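You operate a simulated robot arm through the tools that you are given. There is no shell and no other tool.

Carry out the task below with a simulated two-armed robot. There is one attempt and no reset: what you move stays moved.

Task
Print VOID on the blue slip and put it in the green rack.
Fine: on the low cupboards; leave the printer on, its dial at VOID.

It is judged by the outcome, as a careful person would: the job done as asked, and still so three seconds after it is handed in. It fails if anything else is knocked over, pushed out of place, dropped, spilled or broken.

Robot
Two 7-joint arms with two-finger parallel grippers on one trunk that stands fixed in place. Base frame: the origin is at the foot of the trunk, x ahead of it, y to its left, z up; the work surface is at about z = 750. Lengths are in mm, angles in degrees, forces in N, time in s.
The left shoulder is at [20, 170, 1203], the right one opposite. With the tool pointing down near the work surface each hand reaches from about 100 to 640 mm from the base axis, measured 20 degrees to its own side. Payload 3.8 kg a hand.
The tool frame of a hand sits at the grasp point between the pads (the TCP): z along the fingers, y along the line on which they close. The tips reach 30 mm beyond it. The gripper opens to 110 mm. The fingers are 20 mm wide and 10 mm thick; the gripper's body (48 by 112 mm) begins 55 mm behind the TCP.
Orientation is told as [roll, pitch, yaw] about the base's x, y, z axes, in that order, counted from this pose: with the fingers straight down and closing along the base's y, the tool's x points along the base's -x, its y along +y and its z along -z.

Tools
- The arms move only by the tool jog_arm. It takes "left_increments", "right_increments" or both (then of equal length, played together; a hand with none holds still); each is a list of rows, each a list of 3 entries, a list of its own where there are three numbers: the shift along the tool's x, y, z in mm, then the turn, a rotation vector about the tool's x, y, z in degrees, then the finger opening in mm, from 0 to 110. In form: [[[dx, dy, dz], [wx, wy, wz], fingers], ...]. A call has 1 to 20 rows; each row shifts and turns the commanded pose from where the row before left it, along the tool's axes as they then stand. Rows are played at 5 a second. More than 50 mm and 8.6 degrees between two rows, or a gripper value outside its range, and nothing of the call is played. A pose out of reach is approached as far as the arm can. The call stops where the force on the tool passes 40 N (or 10 N more than at its start, if that is more) or the arm is blocked; 0.2 s more then pass. Each finger travels about 72 mm/s and halts on what it meets, pressing with about 28 N; the grip force reading is that of the motor and also rises with nothing between the fingers. The clock runs only during rows and for 0.2 s after the last one: add rows that do not move to give the fingers time. It gives the time, the measured TCP pose, the force on the tool (base axes), the opening and the grip force at its end, in the units of the frame above (readings bear some noise), with the torque about the TCP (base axes, N m) and any sound that the robot's microphone picked up.
- Cameras (640 x 400 px; columns grow to the right, rows downward): "scene" is now at [107.6, 3.4, 1350.2]; the picture's right is [0.03, -1.00, 0.00], its down [-0.59, -0.02, -0.81] and it looks along [0.81, 0.02, -0.59] (base axes); focal length 250 px, centre (320, 200). "left" rides on the left gripper at [72, -17, -103] in its tool frame; the picture's right is [0.23, 0.97, 0.00], its down [-0.76, 0.18, -0.62] and it looks along [-0.61, 0.14, 0.78] (tool axes); focal length 222 px, centre (320, 200). "right" rides on the right gripper at [72, 17, -103] in its tool frame; the picture's right is [-0.23, 0.97, 0.00], its down [-0.76, -0.18, -0.62] and it looks along [-0.61, -0.14, 0.78] (tool axes); focal length 222 px, centre (320, 200). There is no depth. A picture from a camera that has moved, and an enlarged one, comes with that camera's place and axes in the base frame and with its lens.
- capture(camera): a new picture of that camera. It takes no simulated time.
- slide_trunk(by): slides the trunk up (or, below 0, down) by that many mm; the arms and the scene camera ride with it, the base frame stays. It gives what a move gives, with no picture.
- aim_head(pan, tilt): turns the head with the scene camera to pan (to the left, within 80 degrees either way) and tilt (down, from -29 to 69), counted from straight ahead of the robot. It gives what a move gives.
- zoom(camera, box): a new picture of the part [left, top, right, bottom] of that camera's present view, enlarged. It takes no simulated time.
- finish_job(): hands the job in; it is judged then, once.

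Nothing tells you positions but the pictures and the camera data. Unless the task says otherwise, let go and move clear before handing in.

The tools are called after ">>>" by a JSON object that holds its "method" and its "body". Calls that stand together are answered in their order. jog_arm: Moves the arms, as the interface text tells. Its arguments: {"type":"object","properties":{"left_increments":{"type":"array"},"right_increments":{"type":"array"}},"required":[]} The other tools are called the same way: slide_trunk (by) slides the trunk up or down; aim_head (pan, tilt) turns the head that bears the scene camera; capture (camera) takes a picture; zoom (camera, box) takes an enlarged picture of a part of a camera's view; finish_job () hands the job in.

At the start:

```text
time_s: 0.0
left_tool_pos: [478.8, 335.1, 1159.4]
left_tool_rot: [-0.1, 0.0, 0.1]
left_contact_force: [-0.3, 0.1, -0.4]
left_moment: [-0.03, 0.01, -0.02]
left_grip_width: 110.1
left_grasp_force: 0.0
right_tool_pos: [500.8, -124.0, 1204.4]
right_tool_rot: [0.0, 0.0, 0.0]
right_contact_force: [1.0, 0.2, 0.6]
right_moment: [-0.02, -0.03, 0.03]
right_grip_width: 109.6
right_grasp_force: 0.0
trunk travel left (down, up): [-300.0, 270.0]
head pan, tilt: [1.7, 36.0]
```

scene: 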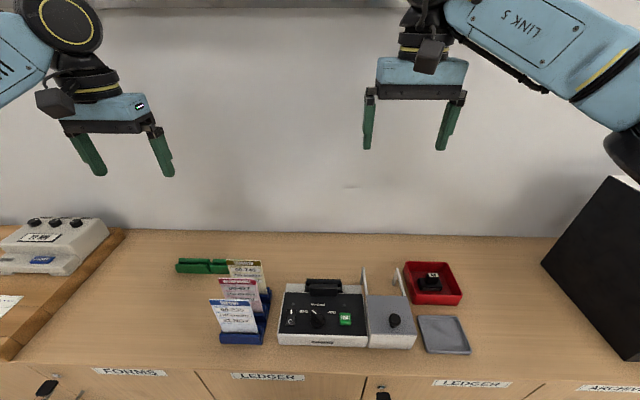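
right: 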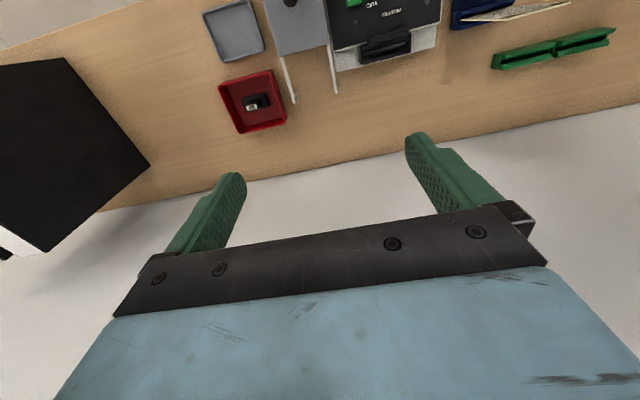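
left: 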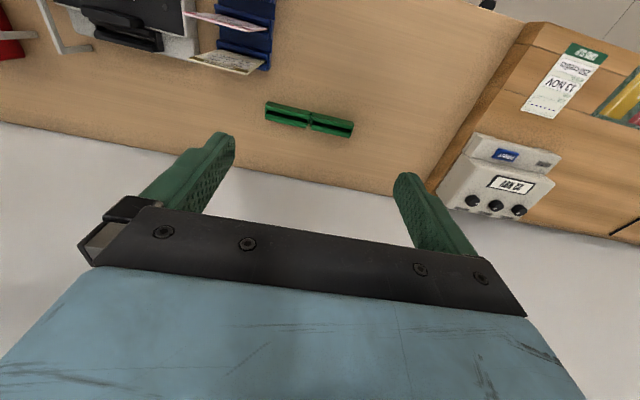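

I see a desk with a blue rack of three slips (blue-, red- and yellow-headed), a printer with a dial, a green rack behind, and a tray and red box to the right. I'll zoom in on the details before moving anything.

>>> {"method": "zoom", "body": {"camera": "scene", "box": [160, 240, 320, 360]}}

>>> {"method": "zoom", "body": {"camera": "scene", "box": [270, 250, 480, 370]}}

>>> {"method": "zoom", "body": {"camera": "scene", "box": [0, 200, 140, 320]}}

>>> {"method": "aim_head", "body": {"pan": 0, "tilt": 60}}

>>> {"method": "capture", "body": {"camera": "scene"}}

```text
3.33 times, centred on (240, 300) of scene
camera zoom: at [107.6, 3.4, 1350.2], right [0.03, -1.0, 0.0], down [-0.59, -0.02, -0.81], along [0.81, 0.02, -0.59], focal length 833 px, centre (587, -133)
```

zoom: 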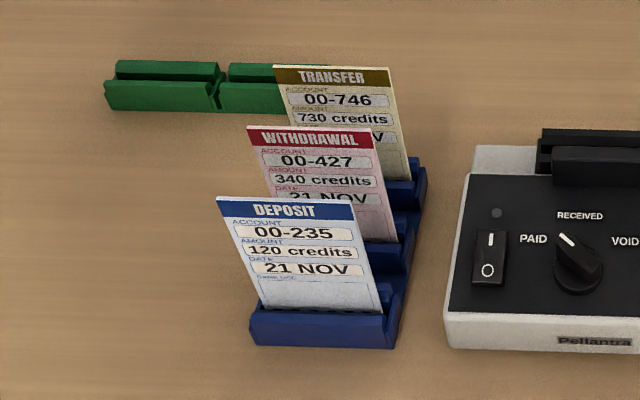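

```text
3.05 times, centred on (375, 310) of scene
camera zoom: at [107.6, 3.4, 1350.2], right [0.03, -1.0, 0.0], down [-0.59, -0.02, -0.81], along [0.81, 0.02, -0.59], focal length 761 px, centre (152, -135)
```

zoom: 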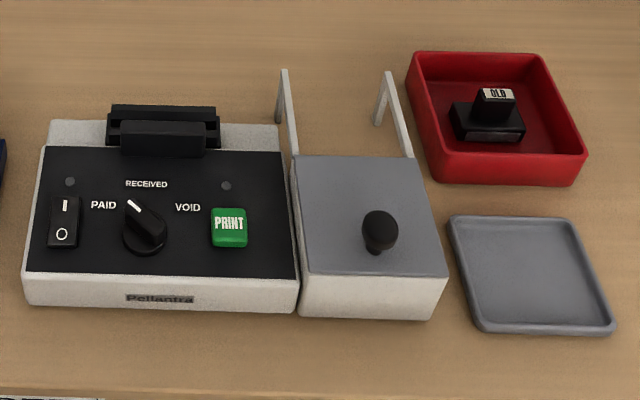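

```text
3.33 times, centred on (70, 260) of scene
camera zoom: at [107.6, 3.4, 1350.2], right [0.03, -1.0, 0.0], down [-0.59, -0.02, -0.81], along [0.81, 0.02, -0.59], focal length 833 px, centre (1153, 0)
```

zoom: 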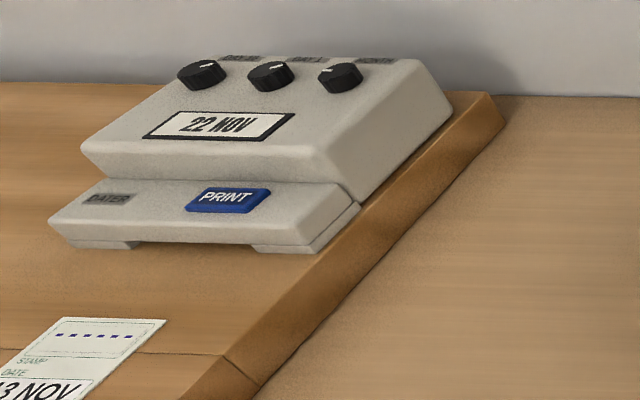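

```text
time_s: 0.9
left_tool_pos: [478.1, 335.0, 1159.7]
left_tool_rot: [0.0, 0.0, 0.1]
left_contact_force: [-0.1, -0.3, -0.9]
left_moment: [0.01, 0.01, -0.01]
left_grip_width: 110.0
left_grasp_force: 0.0
right_tool_pos: [501.7, -124.4, 1205.0]
right_tool_rot: [0.0, -0.1, 0.0]
right_contact_force: [-0.6, 0.3, 1.4]
right_moment: [-0.01, 0.01, -0.01]
right_grip_width: 109.9
right_grasp_force: 0.1
trunk travel left (down, up): [-300.0, 270.0]
head pan, tilt: [0.0, 60.0]
```

```text
taken
camera scene: at [86.8, 0.8, 1317.4], right [0.0, -1.0, 0.0], down [-0.87, 0.0, -0.5], along [0.5, 0.0, -0.87], focal length 250 px, centre (320, 200)
```

scene: 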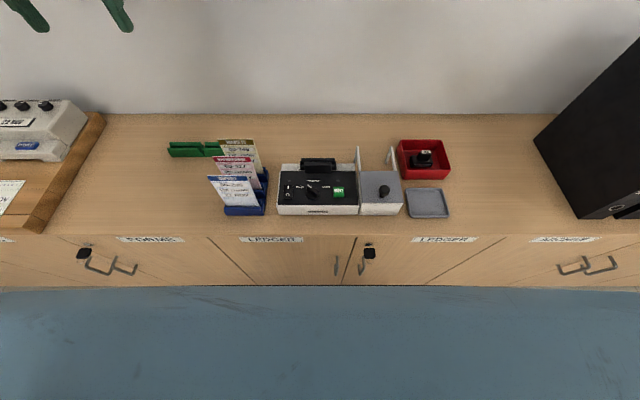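

The equipment I need seems to be on the low cupboards in front of me; I'll pan around to check for duplicate racks or slips elsewhere.

>>> {"method": "aim_head", "body": {"pan": 55, "tilt": 40}}

>>> {"method": "capture", "body": {"camera": "scene"}}

>>> {"method": "aim_head", "body": {"pan": -55, "tilt": 40}}

>>> {"method": "capture", "body": {"camera": "scene"}}

>>> {"method": "aim_head", "body": {"pan": 0, "tilt": 50}}

>>> {"method": "zoom", "body": {"camera": "scene", "box": [200, 170, 420, 310]}}

```text
time_s: 2.1
left_tool_pos: [477.9, 334.7, 1160.3]
left_tool_rot: [0.1, 0.0, 0.1]
left_contact_force: [-0.5, -0.5, -0.9]
left_moment: [0.0, 0.03, -0.03]
left_grip_width: 110.1
left_grasp_force: 0.0
right_tool_pos: [501.7, -124.0, 1204.5]
right_tool_rot: [-0.1, 0.0, 0.0]
right_contact_force: [0.4, -0.3, -0.2]
right_moment: [0.02, 0.02, -0.01]
right_grip_width: 110.0
right_grasp_force: 0.0
trunk travel left (down, up): [-300.0, 270.0]
head pan, tilt: [55.0, 40.0]
```

```text
taken
camera scene: at [68.9, 70.4, 1344.1], right [0.82, -0.57, 0.0], down [-0.37, -0.53, -0.77], along [0.44, 0.63, -0.64], focal length 250 px, centre (320, 200)
```

scene: 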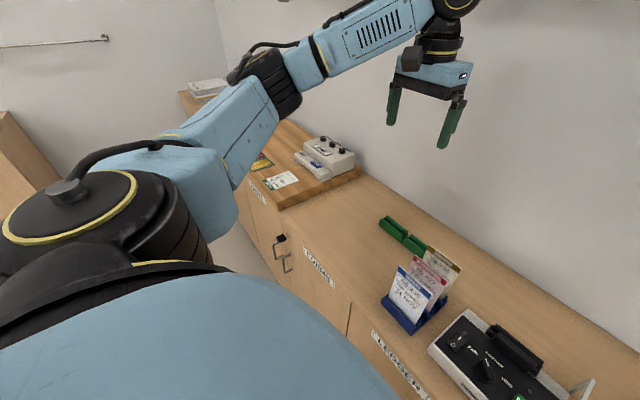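

```text
time_s: 4.0
left_tool_pos: [477.5, 334.8, 1160.4]
left_tool_rot: [0.0, 0.1, 0.1]
left_contact_force: [0.4, -0.2, 0.0]
left_moment: [-0.01, 0.0, 0.02]
left_grip_width: 110.0
left_grasp_force: 0.0
right_tool_pos: [500.7, -124.1, 1204.9]
right_tool_rot: [0.0, 0.0, 0.1]
right_contact_force: [-0.7, 0.7, -0.3]
right_moment: [0.0, 0.0, -0.03]
right_grip_width: 109.9
right_grasp_force: 0.0
trunk travel left (down, up): [-300.0, 270.0]
head pan, tilt: [-55.0, 40.0]
```

```text
taken
camera scene: at [68.9, -68.8, 1344.1], right [-0.82, -0.57, 0.0], down [-0.37, 0.53, -0.77], along [0.44, -0.63, -0.64], focal length 250 px, centre (320, 200)
```

scene: 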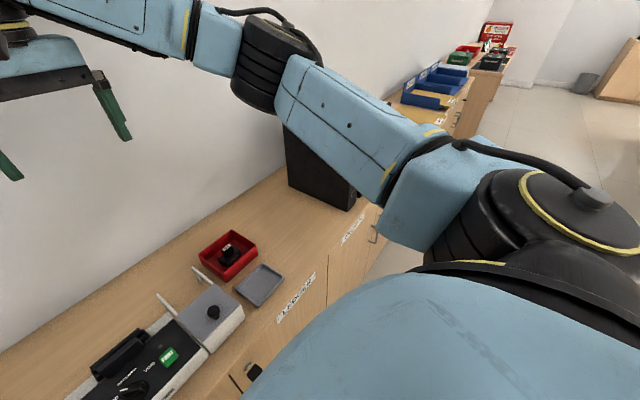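

```text
time_s: 5.2
left_tool_pos: [477.9, 335.6, 1159.3]
left_tool_rot: [0.0, 0.1, 0.2]
left_contact_force: [0.4, -0.1, -0.1]
left_moment: [0.02, -0.01, -0.02]
left_grip_width: 109.9
left_grasp_force: 0.0
right_tool_pos: [500.5, -124.3, 1204.9]
right_tool_rot: [0.1, -0.1, 0.0]
right_contact_force: [0.2, -0.3, -0.2]
right_moment: [-0.01, -0.01, 0.01]
right_grip_width: 110.0
right_grasp_force: 0.2
trunk travel left (down, up): [-300.0, 270.0]
head pan, tilt: [0.0, 50.0]
```

```text
2.86 times, centred on (310, 240) of scene
camera zoom: at [97.1, 0.7, 1330.0], right [0.0, -1.0, 0.0], down [-0.77, 0.0, -0.64], along [0.64, 0.0, -0.77], focal length 714 px, centre (349, 86)
```

zoom: 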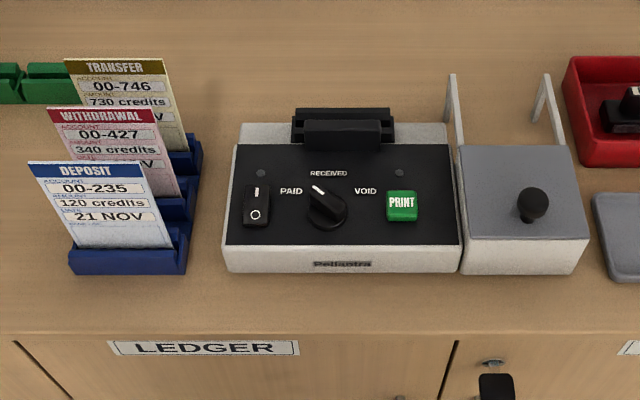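

The Deposit slip is the blue one, and the printer has a power rocker, dial, print button and a rear slot; there are no duplicates of it on this surface. I'll bring the right hand above the printer to look closely with its camera.

>>> {"method": "jog_arm", "body": {"right_increments": [[[6, 13, 36], [0, 0, 0], 110], [[6, 13, 36], [0, 0, 0], 110], [[6, 13, 36], [0, 0, 0], 110], [[6, 13, 36], [0, 0, 0], 110], [[6, 13, 36], [0, 0, 0], 60], [[6, 13, 36], [0, 0, 0], 20], [[6, 13, 36], [0, 0, 0], 0], [[6, 13, 36], [0, 0, 0], 0], [[0, 0, 0], [0, 0, 0], 0]]}}

>>> {"method": "capture", "body": {"camera": "right"}}

>>> {"method": "capture", "body": {"camera": "scene"}}

```text
time_s: 7.2
left_tool_pos: [478.0, 334.8, 1160.8]
left_tool_rot: [0.0, 0.0, 0.1]
left_contact_force: [0.2, 0.4, -0.4]
left_moment: [0.0, -0.02, -0.03]
left_grip_width: 110.0
left_grasp_force: 0.1
right_tool_pos: [449.1, -24.6, 914.4]
right_tool_rot: [0.0, -0.1, 0.0]
right_contact_force: [0.5, 0.7, -0.2]
right_moment: [-0.01, 0.01, 0.0]
right_grip_width: 0.0
right_grasp_force: 28.2
trunk travel left (down, up): [-300.0, 270.0]
head pan, tilt: [0.0, 50.0]
```

```text
taken
camera right: at [376.2, -9.1, 1016.7], right [0.23, 0.97, 0.0], down [0.76, -0.18, 0.62], along [0.61, -0.14, -0.78], focal length 222 px, centre (320, 200)
```

right: 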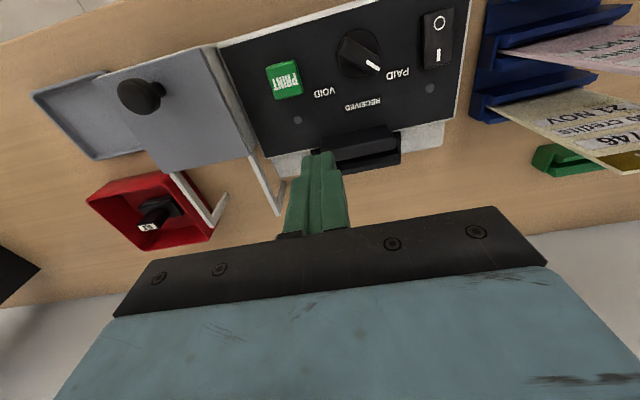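

```text
taken
camera scene: at [97.0, 0.7, 1330.0], right [0.0, -1.0, 0.0], down [-0.77, 0.0, -0.64], along [0.64, 0.0, -0.77], focal length 250 px, centre (320, 200)
```

scene: 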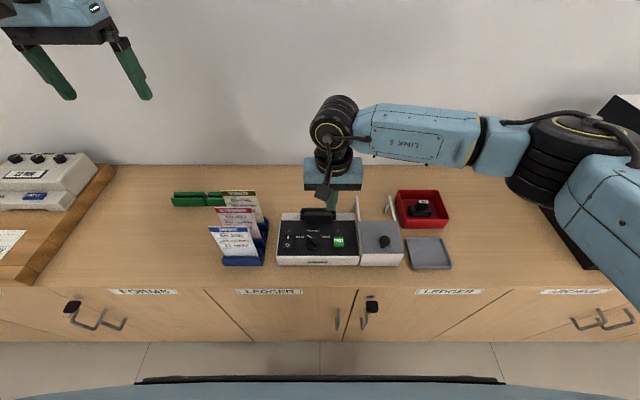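

>>> {"method": "zoom", "body": {"camera": "right", "box": [220, 0, 480, 180]}}

>>> {"method": "zoom", "body": {"camera": "right", "box": [20, 30, 300, 260]}}

>>> {"method": "zoom", "body": {"camera": "right", "box": [440, 0, 640, 180]}}

```text
2.22 times, centred on (350, 90) of right
camera zoom: at [376.2, -9.1, 1016.7], right [0.23, 0.97, 0.0], down [0.76, -0.18, 0.62], along [0.61, -0.14, -0.78], focal length 494 px, centre (253, 444)
```

zoom: 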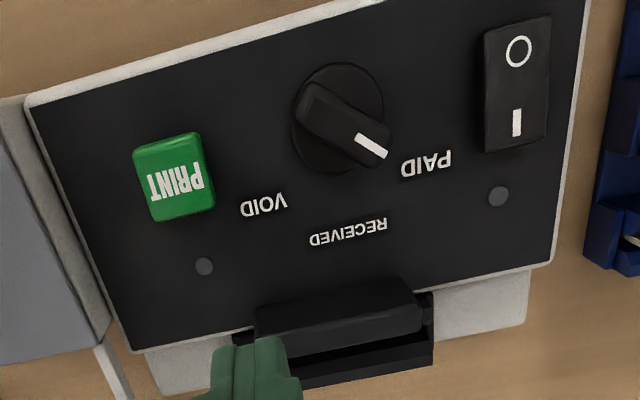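

```text
1.74 times, centred on (160, 145) of right
camera zoom: at [376.2, -9.1, 1016.7], right [0.23, 0.97, 0.0], down [0.76, -0.18, 0.62], along [0.61, -0.14, -0.78], focal length 386 px, centre (598, 296)
```

zoom: 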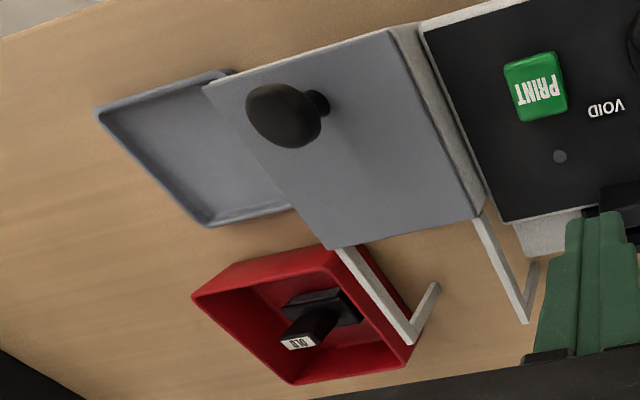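

```text
2.22 times, centred on (540, 90) of right
camera zoom: at [376.2, -9.1, 1016.7], right [0.23, 0.97, 0.0], down [0.76, -0.18, 0.62], along [0.61, -0.14, -0.78], focal length 494 px, centre (-169, 444)
```

zoom: 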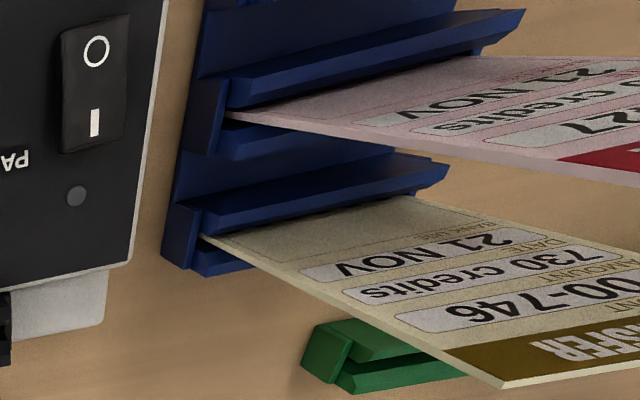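

The dial points to PAID, both lamps are dark (printer off); I place the print button near (407,-45,805), dial (403,18,~812), rocker (405,78,806). Next a closer look at the slot from behind-above.

>>> {"method": "jog_arm", "body": {"right_increments": [[[-40, 10, 0], [0, 0, 0], 0], [[-40, 10, 0], [0, 0, 0], 0], [[0, 0, 0], [0, 0, 0], 0]]}}

>>> {"method": "capture", "body": {"camera": "right"}}

>>> {"method": "zoom", "body": {"camera": "right", "box": [200, 0, 460, 160]}}

```text
time_s: 8.0
left_tool_pos: [478.8, 334.9, 1159.6]
left_tool_rot: [0.0, 0.0, 0.1]
left_contact_force: [0.1, -0.6, -0.1]
left_moment: [-0.01, -0.03, 0.01]
left_grip_width: 109.8
left_grasp_force: 0.1
right_tool_pos: [533.4, -5.8, 918.8]
right_tool_rot: [-0.1, 0.0, 0.1]
right_contact_force: [0.0, 0.1, 0.4]
right_moment: [0.03, 0.02, 0.01]
right_grip_width: 0.0
right_grasp_force: 28.8
trunk travel left (down, up): [-300.0, 270.0]
head pan, tilt: [0.0, 50.0]
```

```text
taken
camera right: at [460.0, 9.5, 1022.1], right [0.23, 0.97, 0.0], down [0.76, -0.18, 0.62], along [0.61, -0.14, -0.78], focal length 222 px, centre (320, 200)
```

right: 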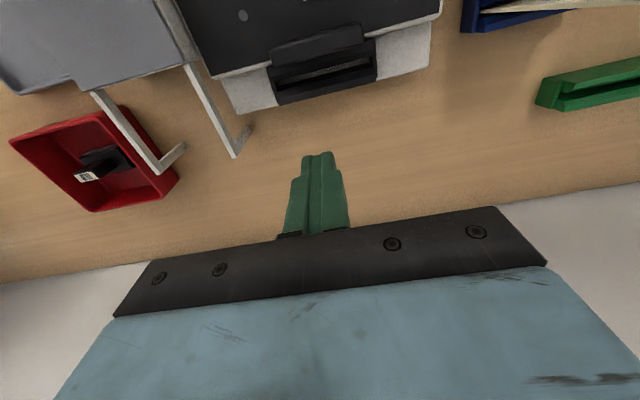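

```text
2.46 times, centred on (330, 80) of right
camera zoom: at [460.0, 9.5, 1022.1], right [0.23, 0.97, 0.0], down [0.76, -0.18, 0.62], along [0.61, -0.14, -0.78], focal length 547 px, centre (295, 495)
```

zoom: 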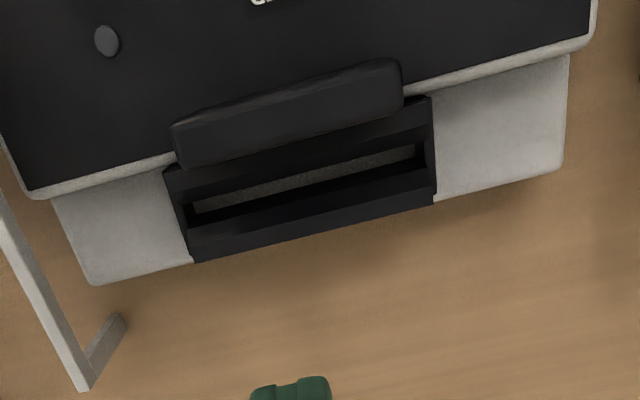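

The rear slot is a black funnel frame roughly at x 480–510, y −40…51, top z≈806. I'll zoom for throat detail.

>>> {"method": "zoom", "body": {"camera": "right", "box": [255, 15, 395, 115]}}

>>> {"method": "zoom", "body": {"camera": "scene", "box": [200, 185, 270, 275]}}

>>> {"method": "zoom", "body": {"camera": "scene", "box": [270, 195, 370, 275]}}

>>> {"method": "zoom", "body": {"camera": "left", "box": [180, 0, 380, 150]}}

```text
4.00 times, centred on (325, 65) of right
camera zoom: at [460.0, 9.5, 1022.1], right [0.23, 0.97, 0.0], down [0.76, -0.18, 0.62], along [0.61, -0.14, -0.78], focal length 888 px, centre (300, 740)
```

zoom: 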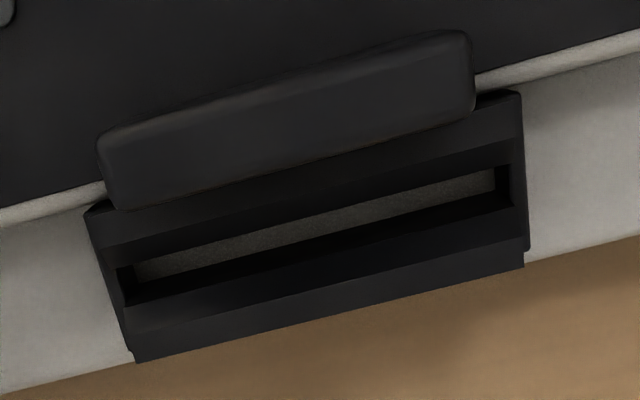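

```text
4.44 times, centred on (235, 230) of scene
camera zoom: at [97.1, 0.5, 1330.0], right [0.0, -1.0, 0.0], down [-0.77, 0.0, -0.64], along [0.64, 0.0, -0.77], focal length 1110 px, centre (698, 67)
```

zoom: 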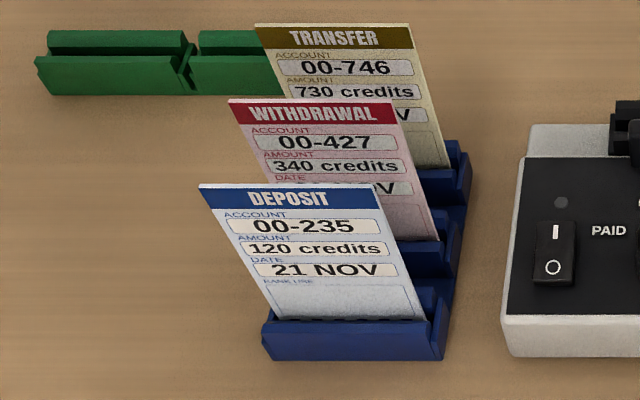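

```text
5.00 times, centred on (320, 235) of scene
camera zoom: at [97.1, 0.5, 1330.0], right [0.0, -1.0, 0.0], down [-0.77, 0.0, -0.64], along [0.64, 0.0, -0.77], focal length 1249 px, centre (320, 25)
```

zoom: 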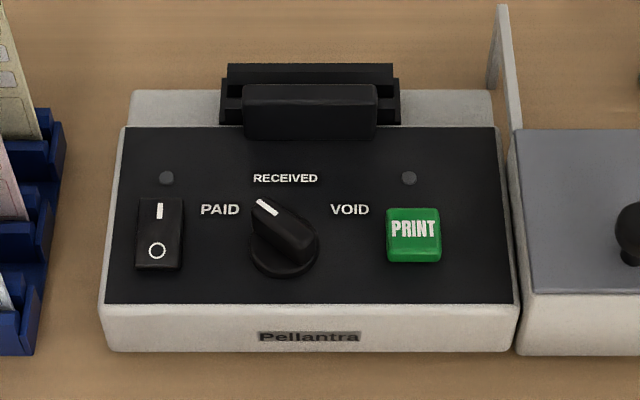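

```text
2.67 times, centred on (280, 75) of left
camera zoom: at [405.0, 318.4, 1263.2], right [-0.23, 0.97, 0.0], down [0.76, 0.18, 0.62], along [0.61, 0.14, -0.78], focal length 592 px, centre (427, 533)
```

zoom: 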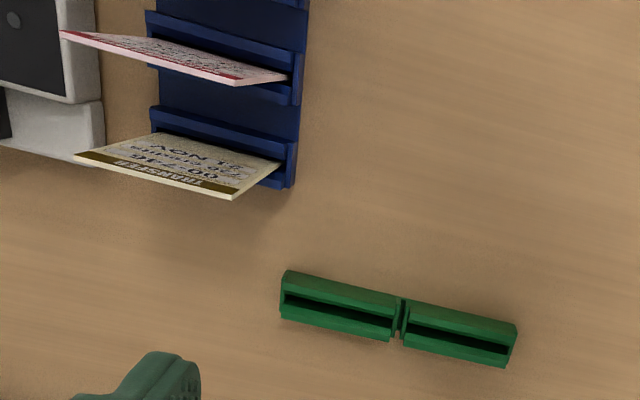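

The slips stand vertical (right edge y≈150, tops z≈904, at x≈383/433/486), the printer throat is near x≈496, y −40…48, and the green rack is at x≈580 with two slots centred about y≈285 and 381. I'll bring the left hand's camera over the blue rack to refine the blue slip's position.

>>> {"method": "jog_arm", "body": {"left_increments": [[[16, -32, 33], [0, 0, 0], 110], [[16, -32, 33], [0, 0, 0], 110], [[16, -32, 33], [0, 0, 0], 80], [[16, -32, 33], [0, 0, 0], 40], [[0, 0, 0], [0, 0, 0], 40]]}}

>>> {"method": "capture", "body": {"camera": "left"}}

>>> {"method": "zoom", "body": {"camera": "left", "box": [180, 0, 440, 160]}}

>>> {"method": "capture", "body": {"camera": "scene"}}

```text
time_s: 9.2
left_tool_pos: [411.8, 206.5, 1026.8]
left_tool_rot: [0.1, 0.0, 0.1]
left_contact_force: [0.2, 0.2, 0.4]
left_moment: [0.01, 0.04, -0.01]
left_grip_width: 40.0
left_grasp_force: 0.0
right_tool_pos: [532.6, -5.6, 919.7]
right_tool_rot: [0.1, 0.0, 0.0]
right_contact_force: [-0.2, -0.1, -0.5]
right_moment: [0.01, 0.01, -0.01]
right_grip_width: 0.0
right_grasp_force: 28.2
trunk travel left (down, up): [-300.0, 270.0]
head pan, tilt: [0.0, 50.0]
```

```text
taken
camera left: at [339.6, 190.0, 1130.4], right [-0.23, 0.97, 0.0], down [0.76, 0.18, 0.62], along [0.61, 0.14, -0.78], focal length 222 px, centre (320, 200)
```

left: 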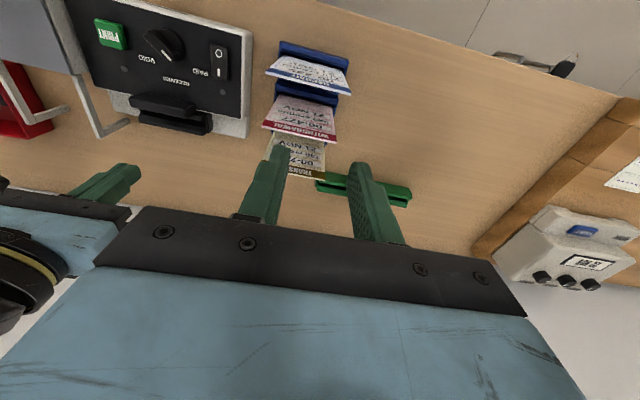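

```text
2.46 times, centred on (310, 80) of left
camera zoom: at [339.6, 190.0, 1130.4], right [-0.23, 0.97, 0.0], down [0.76, 0.18, 0.62], along [0.61, 0.14, -0.78], focal length 547 px, centre (345, 495)
```

zoom: 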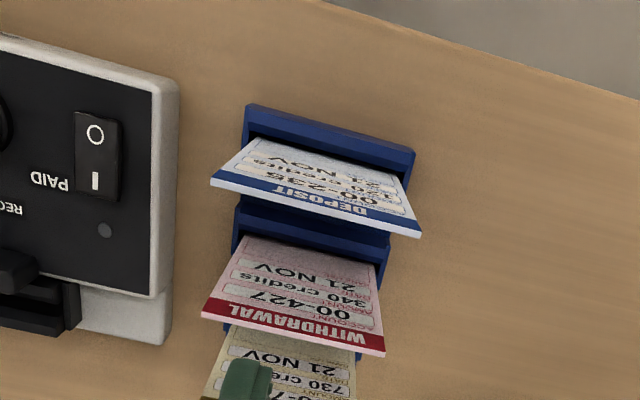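

```text
taken
camera scene: at [97.0, 0.9, 1330.0], right [0.0, -1.0, 0.0], down [-0.77, 0.0, -0.64], along [0.64, 0.0, -0.77], focal length 250 px, centre (320, 200)
```

scene: 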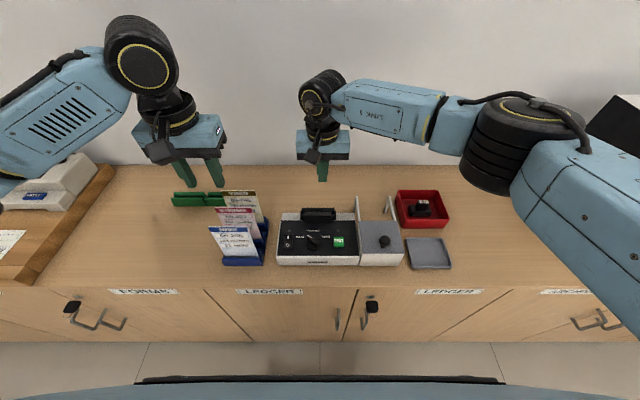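

The blue slip is at x≈384, y 150–230, top z≈904. First I switch the printer on: I move the left hand aside and bring the right fist above the "I" end of the rocker (~420, 77).

>>> {"method": "jog_arm", "body": {"right_increments": [[[0, 0, 0], [0, 0, 0], 0], [[28, 10, 0], [0, 0, 0], 0], [[28, 24, 0], [0, 0, 0], 0], [[28, 24, 0], [0, 0, 0], 0], [[29, 25, 0], [0, 0, 0], 0], [[0, 0, 25], [0, 0, 0], 0], [[0, 0, 25], [0, 0, 0], 0], [[0, 0, 0], [0, 0, 0], 0]], "left_increments": [[[0, 30, -10], [0, 0, 0], 40], [[0, 30, -10], [0, 0, 0], 40], [[0, 30, 0], [0, 0, 0], 40], [[0, 0, 0], [0, 0, 0], 40], [[0, 0, 0], [0, 0, 0], 40], [[0, 0, 0], [0, 0, 0], 40], [[0, 0, 0], [0, 0, 0], 40], [[0, 0, 0], [0, 0, 0], 40]]}}

>>> {"method": "capture", "body": {"camera": "scene"}}

>>> {"method": "zoom", "body": {"camera": "scene", "box": [200, 185, 360, 285]}}

>>> {"method": "capture", "body": {"camera": "right"}}

```text
time_s: 11.0
left_tool_pos: [414.2, 296.7, 1049.6]
left_tool_rot: [0.0, 0.0, 0.1]
left_contact_force: [0.4, 1.1, -0.1]
left_moment: [-0.01, 0.01, 0.01]
left_grip_width: 40.2
left_grasp_force: 0.1
right_tool_pos: [419.9, 81.9, 867.1]
right_tool_rot: [-0.1, 0.0, 0.1]
right_contact_force: [0.4, 0.1, 0.3]
right_moment: [-0.01, 0.03, -0.02]
right_grip_width: 0.0
right_grasp_force: 28.1
trunk travel left (down, up): [-300.0, 270.0]
head pan, tilt: [0.0, 50.0]
```

```text
taken
camera scene: at [97.1, 0.6, 1330.0], right [0.0, -1.0, 0.0], down [-0.77, 0.0, -0.64], along [0.64, 0.0, -0.77], focal length 250 px, centre (320, 200)
```

scene: 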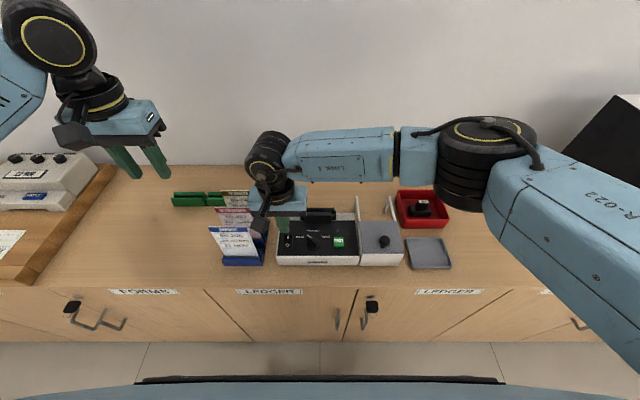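

```text
4.00 times, centred on (280, 235) of scene
camera zoom: at [97.1, 0.6, 1330.0], right [0.0, -1.0, 0.0], down [-0.77, 0.0, -0.64], along [0.64, 0.0, -0.77], focal length 999 px, centre (480, 60)
```

zoom: 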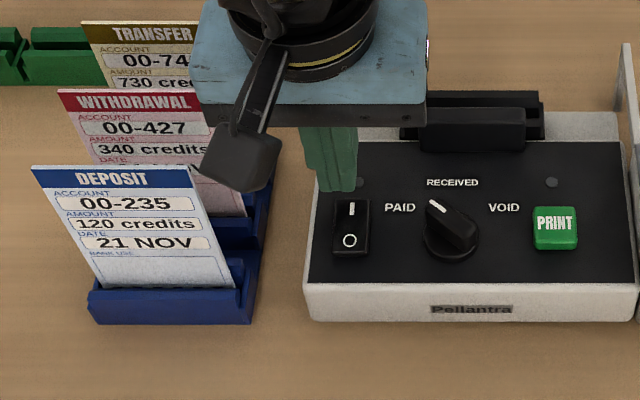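

```text
taken
camera right: at [347.0, 98.1, 970.1], right [0.23, 0.97, 0.0], down [0.76, -0.18, 0.62], along [0.61, -0.14, -0.78], focal length 222 px, centre (320, 200)
```

right: 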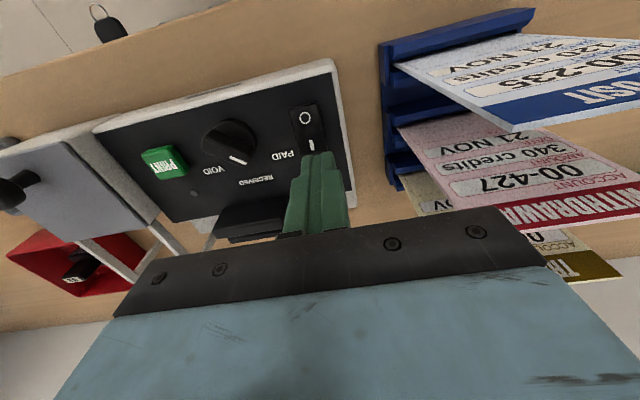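

The fist is above the "I" end with the gripper body clear of the slips. Pressing down gently.

>>> {"method": "jog_arm", "body": {"right_increments": [[[0, -4, 10], [0, 0, 0], 0], [[0, 0, 10], [0, 0, 0], 0], [[0, 0, 4], [0, 0, 0], 0], [[0, 0, 4], [0, 0, 0], 0], [[0, 0, 3], [0, 0, 0], 0], [[0, 0, 3], [0, 0, 0], 0], [[0, 0, 2], [0, 0, 0], 0]]}}

>>> {"method": "zoom", "body": {"camera": "scene", "box": [200, 185, 360, 285]}}

```text
time_s: 12.3
left_tool_pos: [413.5, 295.9, 1049.5]
left_tool_rot: [0.0, 0.0, 0.1]
left_contact_force: [1.0, 1.1, -0.5]
left_moment: [-0.01, 0.02, 0.02]
left_grip_width: 40.1
left_grasp_force: 0.1
right_tool_pos: [423.5, 78.1, 840.4]
right_tool_rot: [0.1, -0.3, 0.0]
right_contact_force: [-1.6, -2.3, 14.1]
right_moment: [-0.08, 0.21, 0.05]
right_grip_width: 0.0
right_grasp_force: 28.0
trunk travel left (down, up): [-300.0, 270.0]
head pan, tilt: [0.0, 50.0]
stopped in row 6 (right hand): the force on the tool passed its limit at 45 N (the readings are from after the stop); the commanded pose is now the measured one
```

```text
4.00 times, centred on (280, 235) of scene
camera zoom: at [96.9, 0.9, 1329.9], right [0.0, -1.0, 0.0], down [-0.77, 0.0, -0.64], along [0.64, 0.0, -0.77], focal length 999 px, centre (480, 60)
```

zoom: 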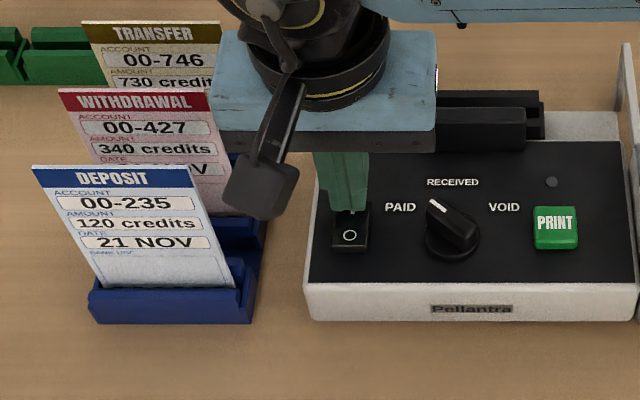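

Contact passed 45 N at tip z≈810. I'll back off to see whether the rocker flipped and the lamp lit.

>>> {"method": "jog_arm", "body": {"right_increments": [[[0, 0, -15], [0, 0, 0], 0], [[0, 0, -30], [0, 0, 0], 0], [[0, -30, -10], [0, 0, 0], 0], [[0, -30, 0], [0, 0, 0], 0], [[0, 0, 0], [0, 0, 0], 0]]}}

>>> {"method": "zoom", "body": {"camera": "scene", "box": [270, 195, 370, 275]}}

>>> {"method": "zoom", "body": {"camera": "right", "box": [200, 20, 460, 180]}}

```text
time_s: 13.5
left_tool_pos: [414.7, 295.2, 1049.5]
left_tool_rot: [0.0, 0.1, 0.1]
left_contact_force: [-0.2, -0.1, 0.0]
left_moment: [-0.01, -0.05, 0.03]
left_grip_width: 40.2
left_grasp_force: 0.0
right_tool_pos: [420.5, 19.6, 895.8]
right_tool_rot: [0.0, -0.3, 0.1]
right_contact_force: [-0.1, -0.5, -0.3]
right_moment: [-0.01, 0.0, -0.02]
right_grip_width: 0.1
right_grasp_force: 28.2
trunk travel left (down, up): [-300.0, 270.0]
head pan, tilt: [0.0, 50.0]
```

```text
5.00 times, centred on (320, 235) of scene
camera zoom: at [97.1, 1.0, 1329.9], right [0.0, -1.0, 0.0], down [-0.77, 0.0, -0.64], along [0.64, 0.0, -0.77], focal length 1249 px, centre (320, 25)
```

zoom: 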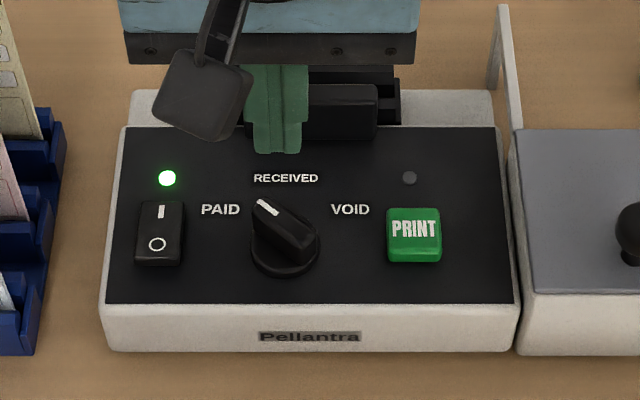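

```text
2.46 times, centred on (330, 100) of right
camera zoom: at [347.7, 34.5, 998.0], right [0.23, 0.97, 0.0], down [0.76, -0.18, 0.63], along [0.61, -0.14, -0.78], focal length 547 px, centre (295, 446)
```

zoom: 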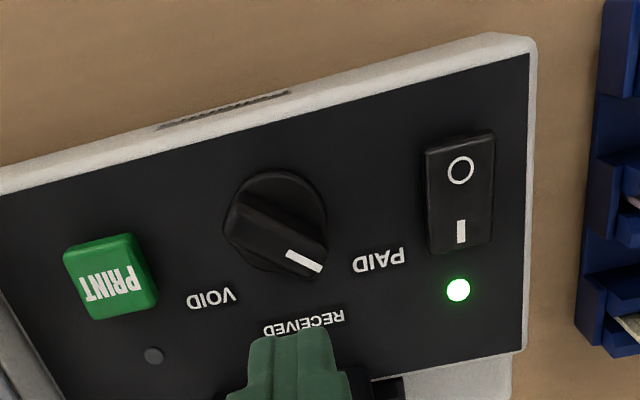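

The power lamp is green: the printer is on. Next I align the right gripper over the dial (≈402,16.5), yawed +45° so the fingers straddle the pointer bar.

>>> {"method": "jog_arm", "body": {"right_increments": [[[18.5, -3, 0], [0, 0, 0], 40], [[0, 0, 0], [0, 0, -7.5], 40], [[0, 0, 0], [0, 0, -7.5], 40], [[0, 0, 0], [0, 0, -7.5], 40], [[0, 0, 0], [0, 0, -7.5], 40], [[0, 0, 0], [0, 0, -7.5], 40], [[0, 0, 0], [0, 0, -7.5], 40], [[0, 0, 20], [0, 0, 0], 40], [[0, 0, 0], [0, 0, 0], 40]]}}

>>> {"method": "zoom", "body": {"camera": "right", "box": [180, 20, 460, 240]}}

>>> {"method": "zoom", "body": {"camera": "scene", "box": [260, 185, 370, 275]}}

```text
time_s: 15.5
left_tool_pos: [413.0, 295.1, 1049.2]
left_tool_rot: [0.0, 0.1, 0.1]
left_contact_force: [0.4, -0.1, -0.2]
left_moment: [0.0, 0.0, -0.01]
left_grip_width: 40.2
left_grasp_force: 0.1
right_tool_pos: [403.9, 14.9, 874.9]
right_tool_rot: [0.0, -0.2, 45.0]
right_contact_force: [0.1, 0.0, 0.2]
right_moment: [0.04, 0.01, 0.02]
right_grip_width: 40.1
right_grasp_force: 0.0
trunk travel left (down, up): [-300.0, 270.0]
head pan, tilt: [0.0, 50.0]
```

```text
1.82 times, centred on (320, 130) of right
camera zoom: at [339.7, -26.0, 977.6], right [-0.53, 0.85, 0.0], down [0.66, 0.41, 0.63], along [0.53, 0.33, -0.78], focal length 404 px, centre (320, 327)
```

zoom: 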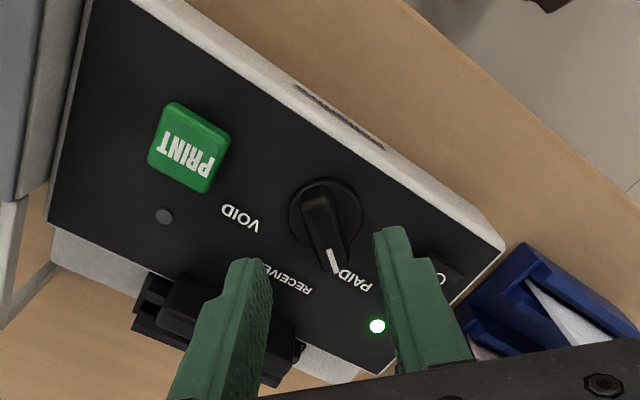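

```text
4.44 times, centred on (315, 230) of scene
camera zoom: at [97.0, 0.8, 1330.0], right [0.0, -1.0, 0.0], down [-0.77, 0.0, -0.64], along [0.64, 0.0, -0.77], focal length 1110 px, centre (342, 67)
```

zoom: 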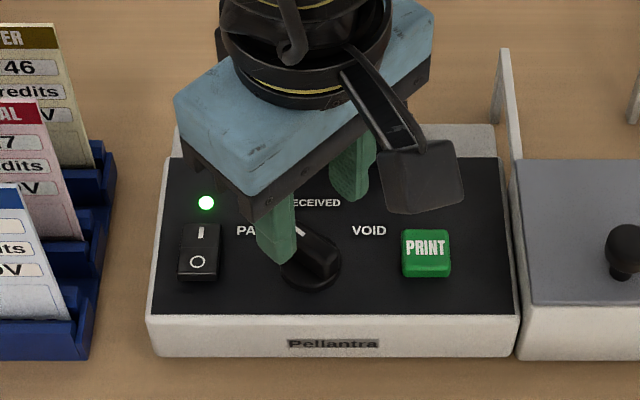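

The gripper is nearly centred over the knob and aligned with the pointer bar; I shift 2.5 mm, descend and close on the knob.

>>> {"method": "jog_arm", "body": {"right_increments": [[[0, 2.5, 10], [0, 0, 0], 40], [[0, 0, 10], [0, 0, 0], 40], [[0, 0, 8], [0, 0, 0], 40], [[0, 0, 5], [0, 0, 0], 40], [[0, 0, 0], [0, 0, 0], 25], [[0, 0, 0], [0, 0, 0], 10], [[0, 0, 0], [0, 0, 0], 5], [[0, 0, 0], [0, 0, 0], 5]]}}

>>> {"method": "zoom", "body": {"camera": "right", "box": [180, 20, 460, 240]}}

>>> {"method": "zoom", "body": {"camera": "scene", "box": [260, 185, 370, 275]}}

```text
time_s: 17.3
left_tool_pos: [412.9, 295.9, 1049.1]
left_tool_rot: [0.0, 0.0, 0.2]
left_contact_force: [-0.1, -0.7, -0.1]
left_moment: [0.03, -0.04, -0.02]
left_grip_width: 40.2
left_grasp_force: 0.0
right_tool_pos: [403.1, 16.9, 841.1]
right_tool_rot: [0.0, -0.2, 44.9]
right_contact_force: [-1.6, 3.5, -5.1]
right_moment: [0.3, -0.13, 0.0]
right_grip_width: 12.7
right_grasp_force: 44.9
trunk travel left (down, up): [-300.0, 270.0]
head pan, tilt: [0.0, 50.0]
```

```text
1.82 times, centred on (320, 130) of right
camera zoom: at [339.0, -23.8, 943.6], right [-0.53, 0.85, 0.0], down [0.66, 0.41, 0.63], along [0.53, 0.33, -0.78], focal length 404 px, centre (320, 327)
```

zoom: 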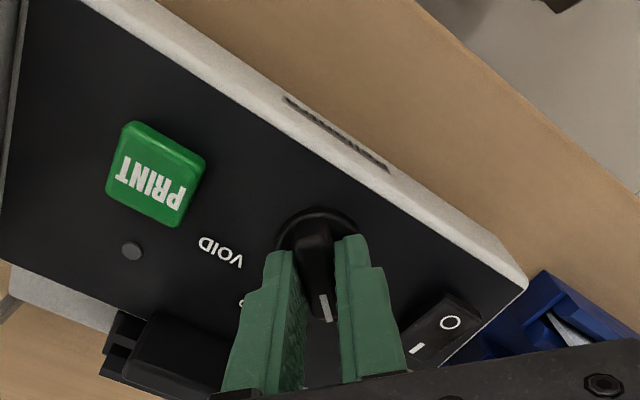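

```text
4.44 times, centred on (315, 230) of scene
camera zoom: at [97.1, 1.1, 1329.9], right [0.0, -1.0, 0.0], down [-0.77, 0.0, -0.64], along [0.64, 0.0, -0.77], focal length 1110 px, centre (342, 67)
```

zoom: 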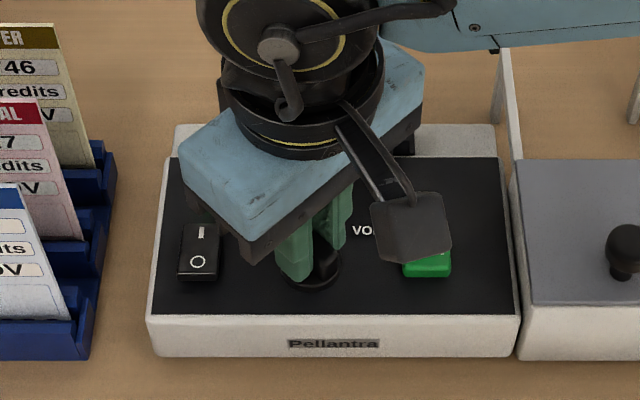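

The knob is gripped (12.7 mm). I'll check the centring more precisely before turning.

>>> {"method": "zoom", "body": {"camera": "right", "box": [280, 100, 360, 160]}}

>>> {"method": "zoom", "body": {"camera": "scene", "box": [290, 215, 350, 265]}}

```text
6.67 times, centred on (320, 130) of right
camera zoom: at [339.0, -23.8, 943.6], right [-0.53, 0.85, 0.0], down [0.66, 0.41, 0.63], along [0.53, 0.33, -0.78], focal length 1481 px, centre (320, 667)
```

zoom: 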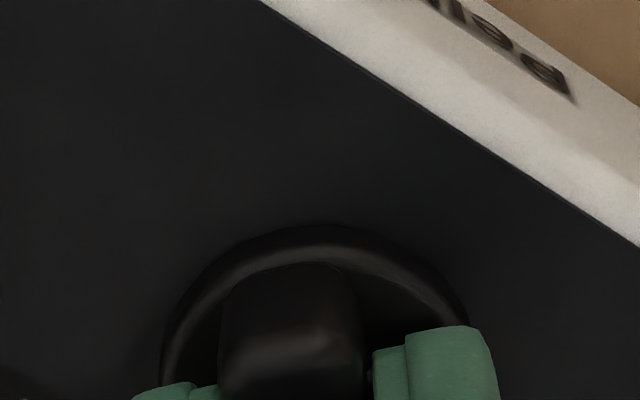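

```text
8.00 times, centred on (320, 240) of scene
camera zoom: at [97.1, 1.1, 1329.9], right [0.0, -1.0, 0.0], down [-0.77, 0.0, -0.64], along [0.64, 0.0, -0.77], focal length 1999 px, centre (320, -120)
```

zoom: 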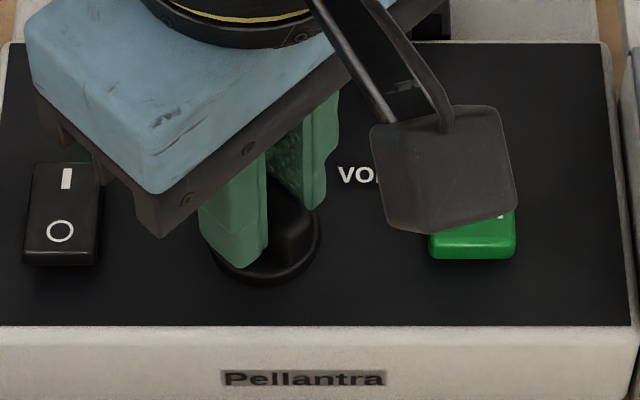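

The grip is about 4–5 mm off the dial's axis along the bar; I'll open, shift and re-grip for a clean turn.

>>> {"method": "jog_arm", "body": {"right_increments": [[[0, 0, 0], [0, 0, 0], 25], [[0, 0, 0], [0, 0, 0], 25], [[4.5, 0.5, 0], [0, 0, 0], 25], [[0, 0, 0], [0, 0, 0], 25], [[0, 0, 0], [0, 0, 0], 8], [[0, 0, 0], [0, 0, 0], 8], [[0, 0, 0], [0, 0, 0], 8]]}}

>>> {"method": "zoom", "body": {"camera": "right", "box": [280, 100, 360, 160]}}

```text
time_s: 18.9
left_tool_pos: [413.5, 295.7, 1048.5]
left_tool_rot: [0.0, 0.0, 0.1]
left_contact_force: [0.0, 0.1, 0.8]
left_moment: [-0.03, 0.04, 0.01]
left_grip_width: 39.7
left_grasp_force: 0.0
right_tool_pos: [398.9, 13.3, 841.7]
right_tool_rot: [-0.1, -0.3, 45.0]
right_contact_force: [-0.8, 1.4, -0.7]
right_moment: [0.29, -0.07, 0.01]
right_grip_width: 13.0
right_grasp_force: 44.9
trunk travel left (down, up): [-300.0, 270.0]
head pan, tilt: [0.0, 50.0]
```

```text
6.67 times, centred on (320, 130) of right
camera zoom: at [335.9, -26.7, 944.9], right [-0.53, 0.85, 0.0], down [0.66, 0.41, 0.63], along [0.53, 0.33, -0.78], focal length 1481 px, centre (320, 667)
```

zoom: 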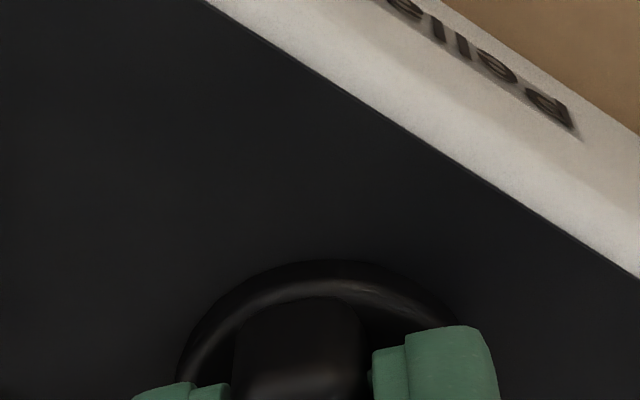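

Centred now. Turning clockwise 90° toward VOID.

>>> {"method": "jog_arm", "body": {"right_increments": [[[0, 0, 0], [0, 0, 7.5], 8], [[0, 0, 0], [0, 0, 7.5], 8], [[0, 0, 0], [0, 0, 7.5], 8], [[0, 0, 0], [0, 0, 7.5], 8], [[0, 0, 0], [0, 0, 7.5], 8], [[0, 0, 0], [0, 0, 7.5], 8], [[0, 0, 0], [0, 0, 7.5], 8], [[0, 0, 0], [0, 0, 7.5], 8], [[0, 0, 0], [0, 0, 7.5], 8], [[0, 0, 0], [0, 0, 7.5], 8], [[0, 0, 0], [0, 0, 7.5], 8], [[0, 0, 0], [0, 0, 7.5], 8], [[0, 0, 0], [0, 0, 0], 8]]}}

>>> {"method": "zoom", "body": {"camera": "scene", "box": [260, 185, 370, 275]}}

>>> {"method": "zoom", "body": {"camera": "right", "box": [180, 20, 460, 240]}}

```text
time_s: 21.7
left_tool_pos: [415.5, 297.9, 1047.9]
left_tool_rot: [-0.1, 0.1, 0.1]
left_contact_force: [-0.2, -0.1, -0.2]
left_moment: [0.05, 0.0, -0.02]
left_grip_width: 40.4
left_grasp_force: 0.1
right_tool_pos: [399.5, 18.9, 842.7]
right_tool_rot: [0.6, 0.1, -45.1]
right_contact_force: [13.3, 30.2, 5.3]
right_moment: [-0.58, -0.78, 0.07]
right_grip_width: 12.8
right_grasp_force: 45.0
trunk travel left (down, up): [-300.0, 270.0]
head pan, tilt: [0.0, 50.0]
```

```text
4.44 times, centred on (315, 230) of scene
camera zoom: at [98.1, 4.1, 1329.9], right [0.0, -1.0, 0.0], down [-0.77, 0.0, -0.64], along [0.64, 0.0, -0.77], focal length 1110 px, centre (342, 67)
```

zoom: 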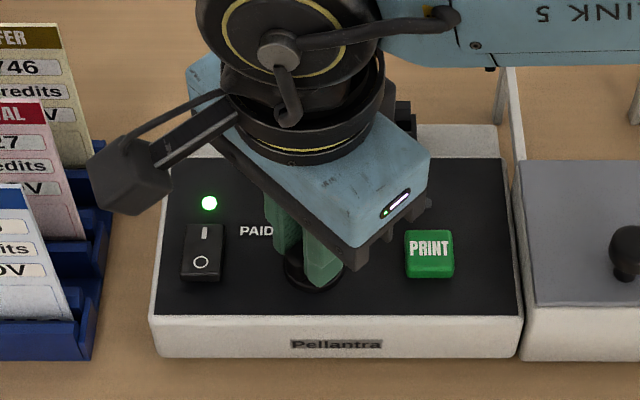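

```text
1.82 times, centred on (320, 130) of right
camera zoom: at [359.8, 81.0, 945.3], right [0.85, 0.53, 0.01], down [0.41, -0.67, 0.62], along [0.33, -0.52, -0.78], focal length 404 px, centre (320, 327)
```

zoom: 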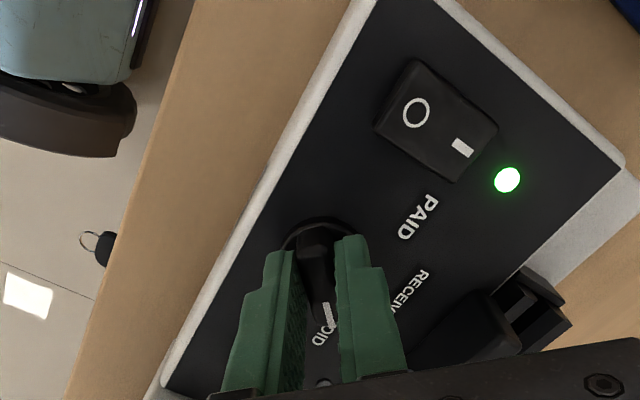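

The dial has turned with the hand and now seems to point at VOID, with some side load. I'll release, rise clear and verify.

>>> {"method": "jog_arm", "body": {"right_increments": [[[0, 0, 0], [0, 0, 0], 20], [[0, 0, 0], [0, 0, 0], 40], [[0, 0, 0], [0, 0, 0], 40], [[0, 0, -20], [0, 0, 0], 40], [[0, 0, -40], [0, 0, 0], 40], [[0, 0, 0], [0, 0, 0], 20], [[0, 0, 0], [0, 0, 0], 0]]}}

>>> {"method": "zoom", "body": {"camera": "scene", "box": [270, 195, 370, 275]}}

>>> {"method": "zoom", "body": {"camera": "right", "box": [180, 20, 460, 240]}}

```text
time_s: 23.3
left_tool_pos: [412.6, 295.3, 1048.9]
left_tool_rot: [0.1, 0.0, 0.0]
left_contact_force: [-0.5, 0.0, -0.1]
left_moment: [0.01, 0.01, 0.04]
left_grip_width: 39.7
left_grasp_force: 0.0
right_tool_pos: [401.0, 17.0, 899.8]
right_tool_rot: [0.1, -0.1, -45.0]
right_contact_force: [-0.4, 0.5, 0.8]
right_moment: [0.01, -0.01, 0.02]
right_grip_width: 0.0
right_grasp_force: 27.8
trunk travel left (down, up): [-300.0, 270.0]
head pan, tilt: [0.0, 50.0]
```

```text
5.00 times, centred on (320, 235) of scene
camera zoom: at [97.0, 0.8, 1330.0], right [0.0, -1.0, 0.0], down [-0.77, 0.0, -0.64], along [0.64, 0.0, -0.77], focal length 1249 px, centre (320, 25)
```

zoom: 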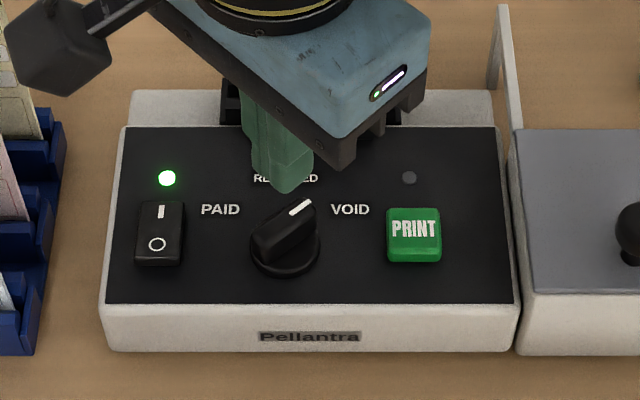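

```text
1.82 times, centred on (320, 130) of right
camera zoom: at [360.4, 78.0, 1003.0], right [0.85, 0.53, 0.0], down [0.41, -0.66, 0.62], along [0.33, -0.53, -0.78], focal length 404 px, centre (320, 327)
```

zoom: 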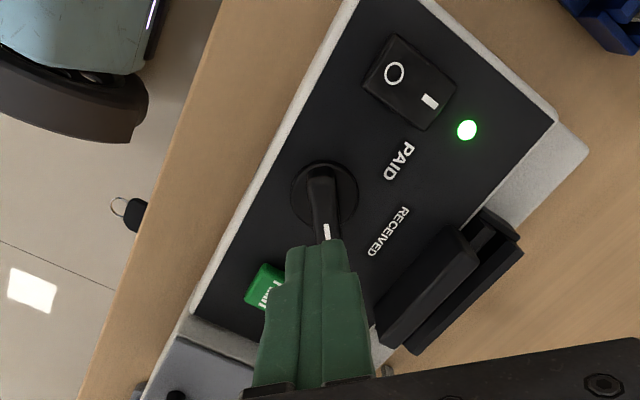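

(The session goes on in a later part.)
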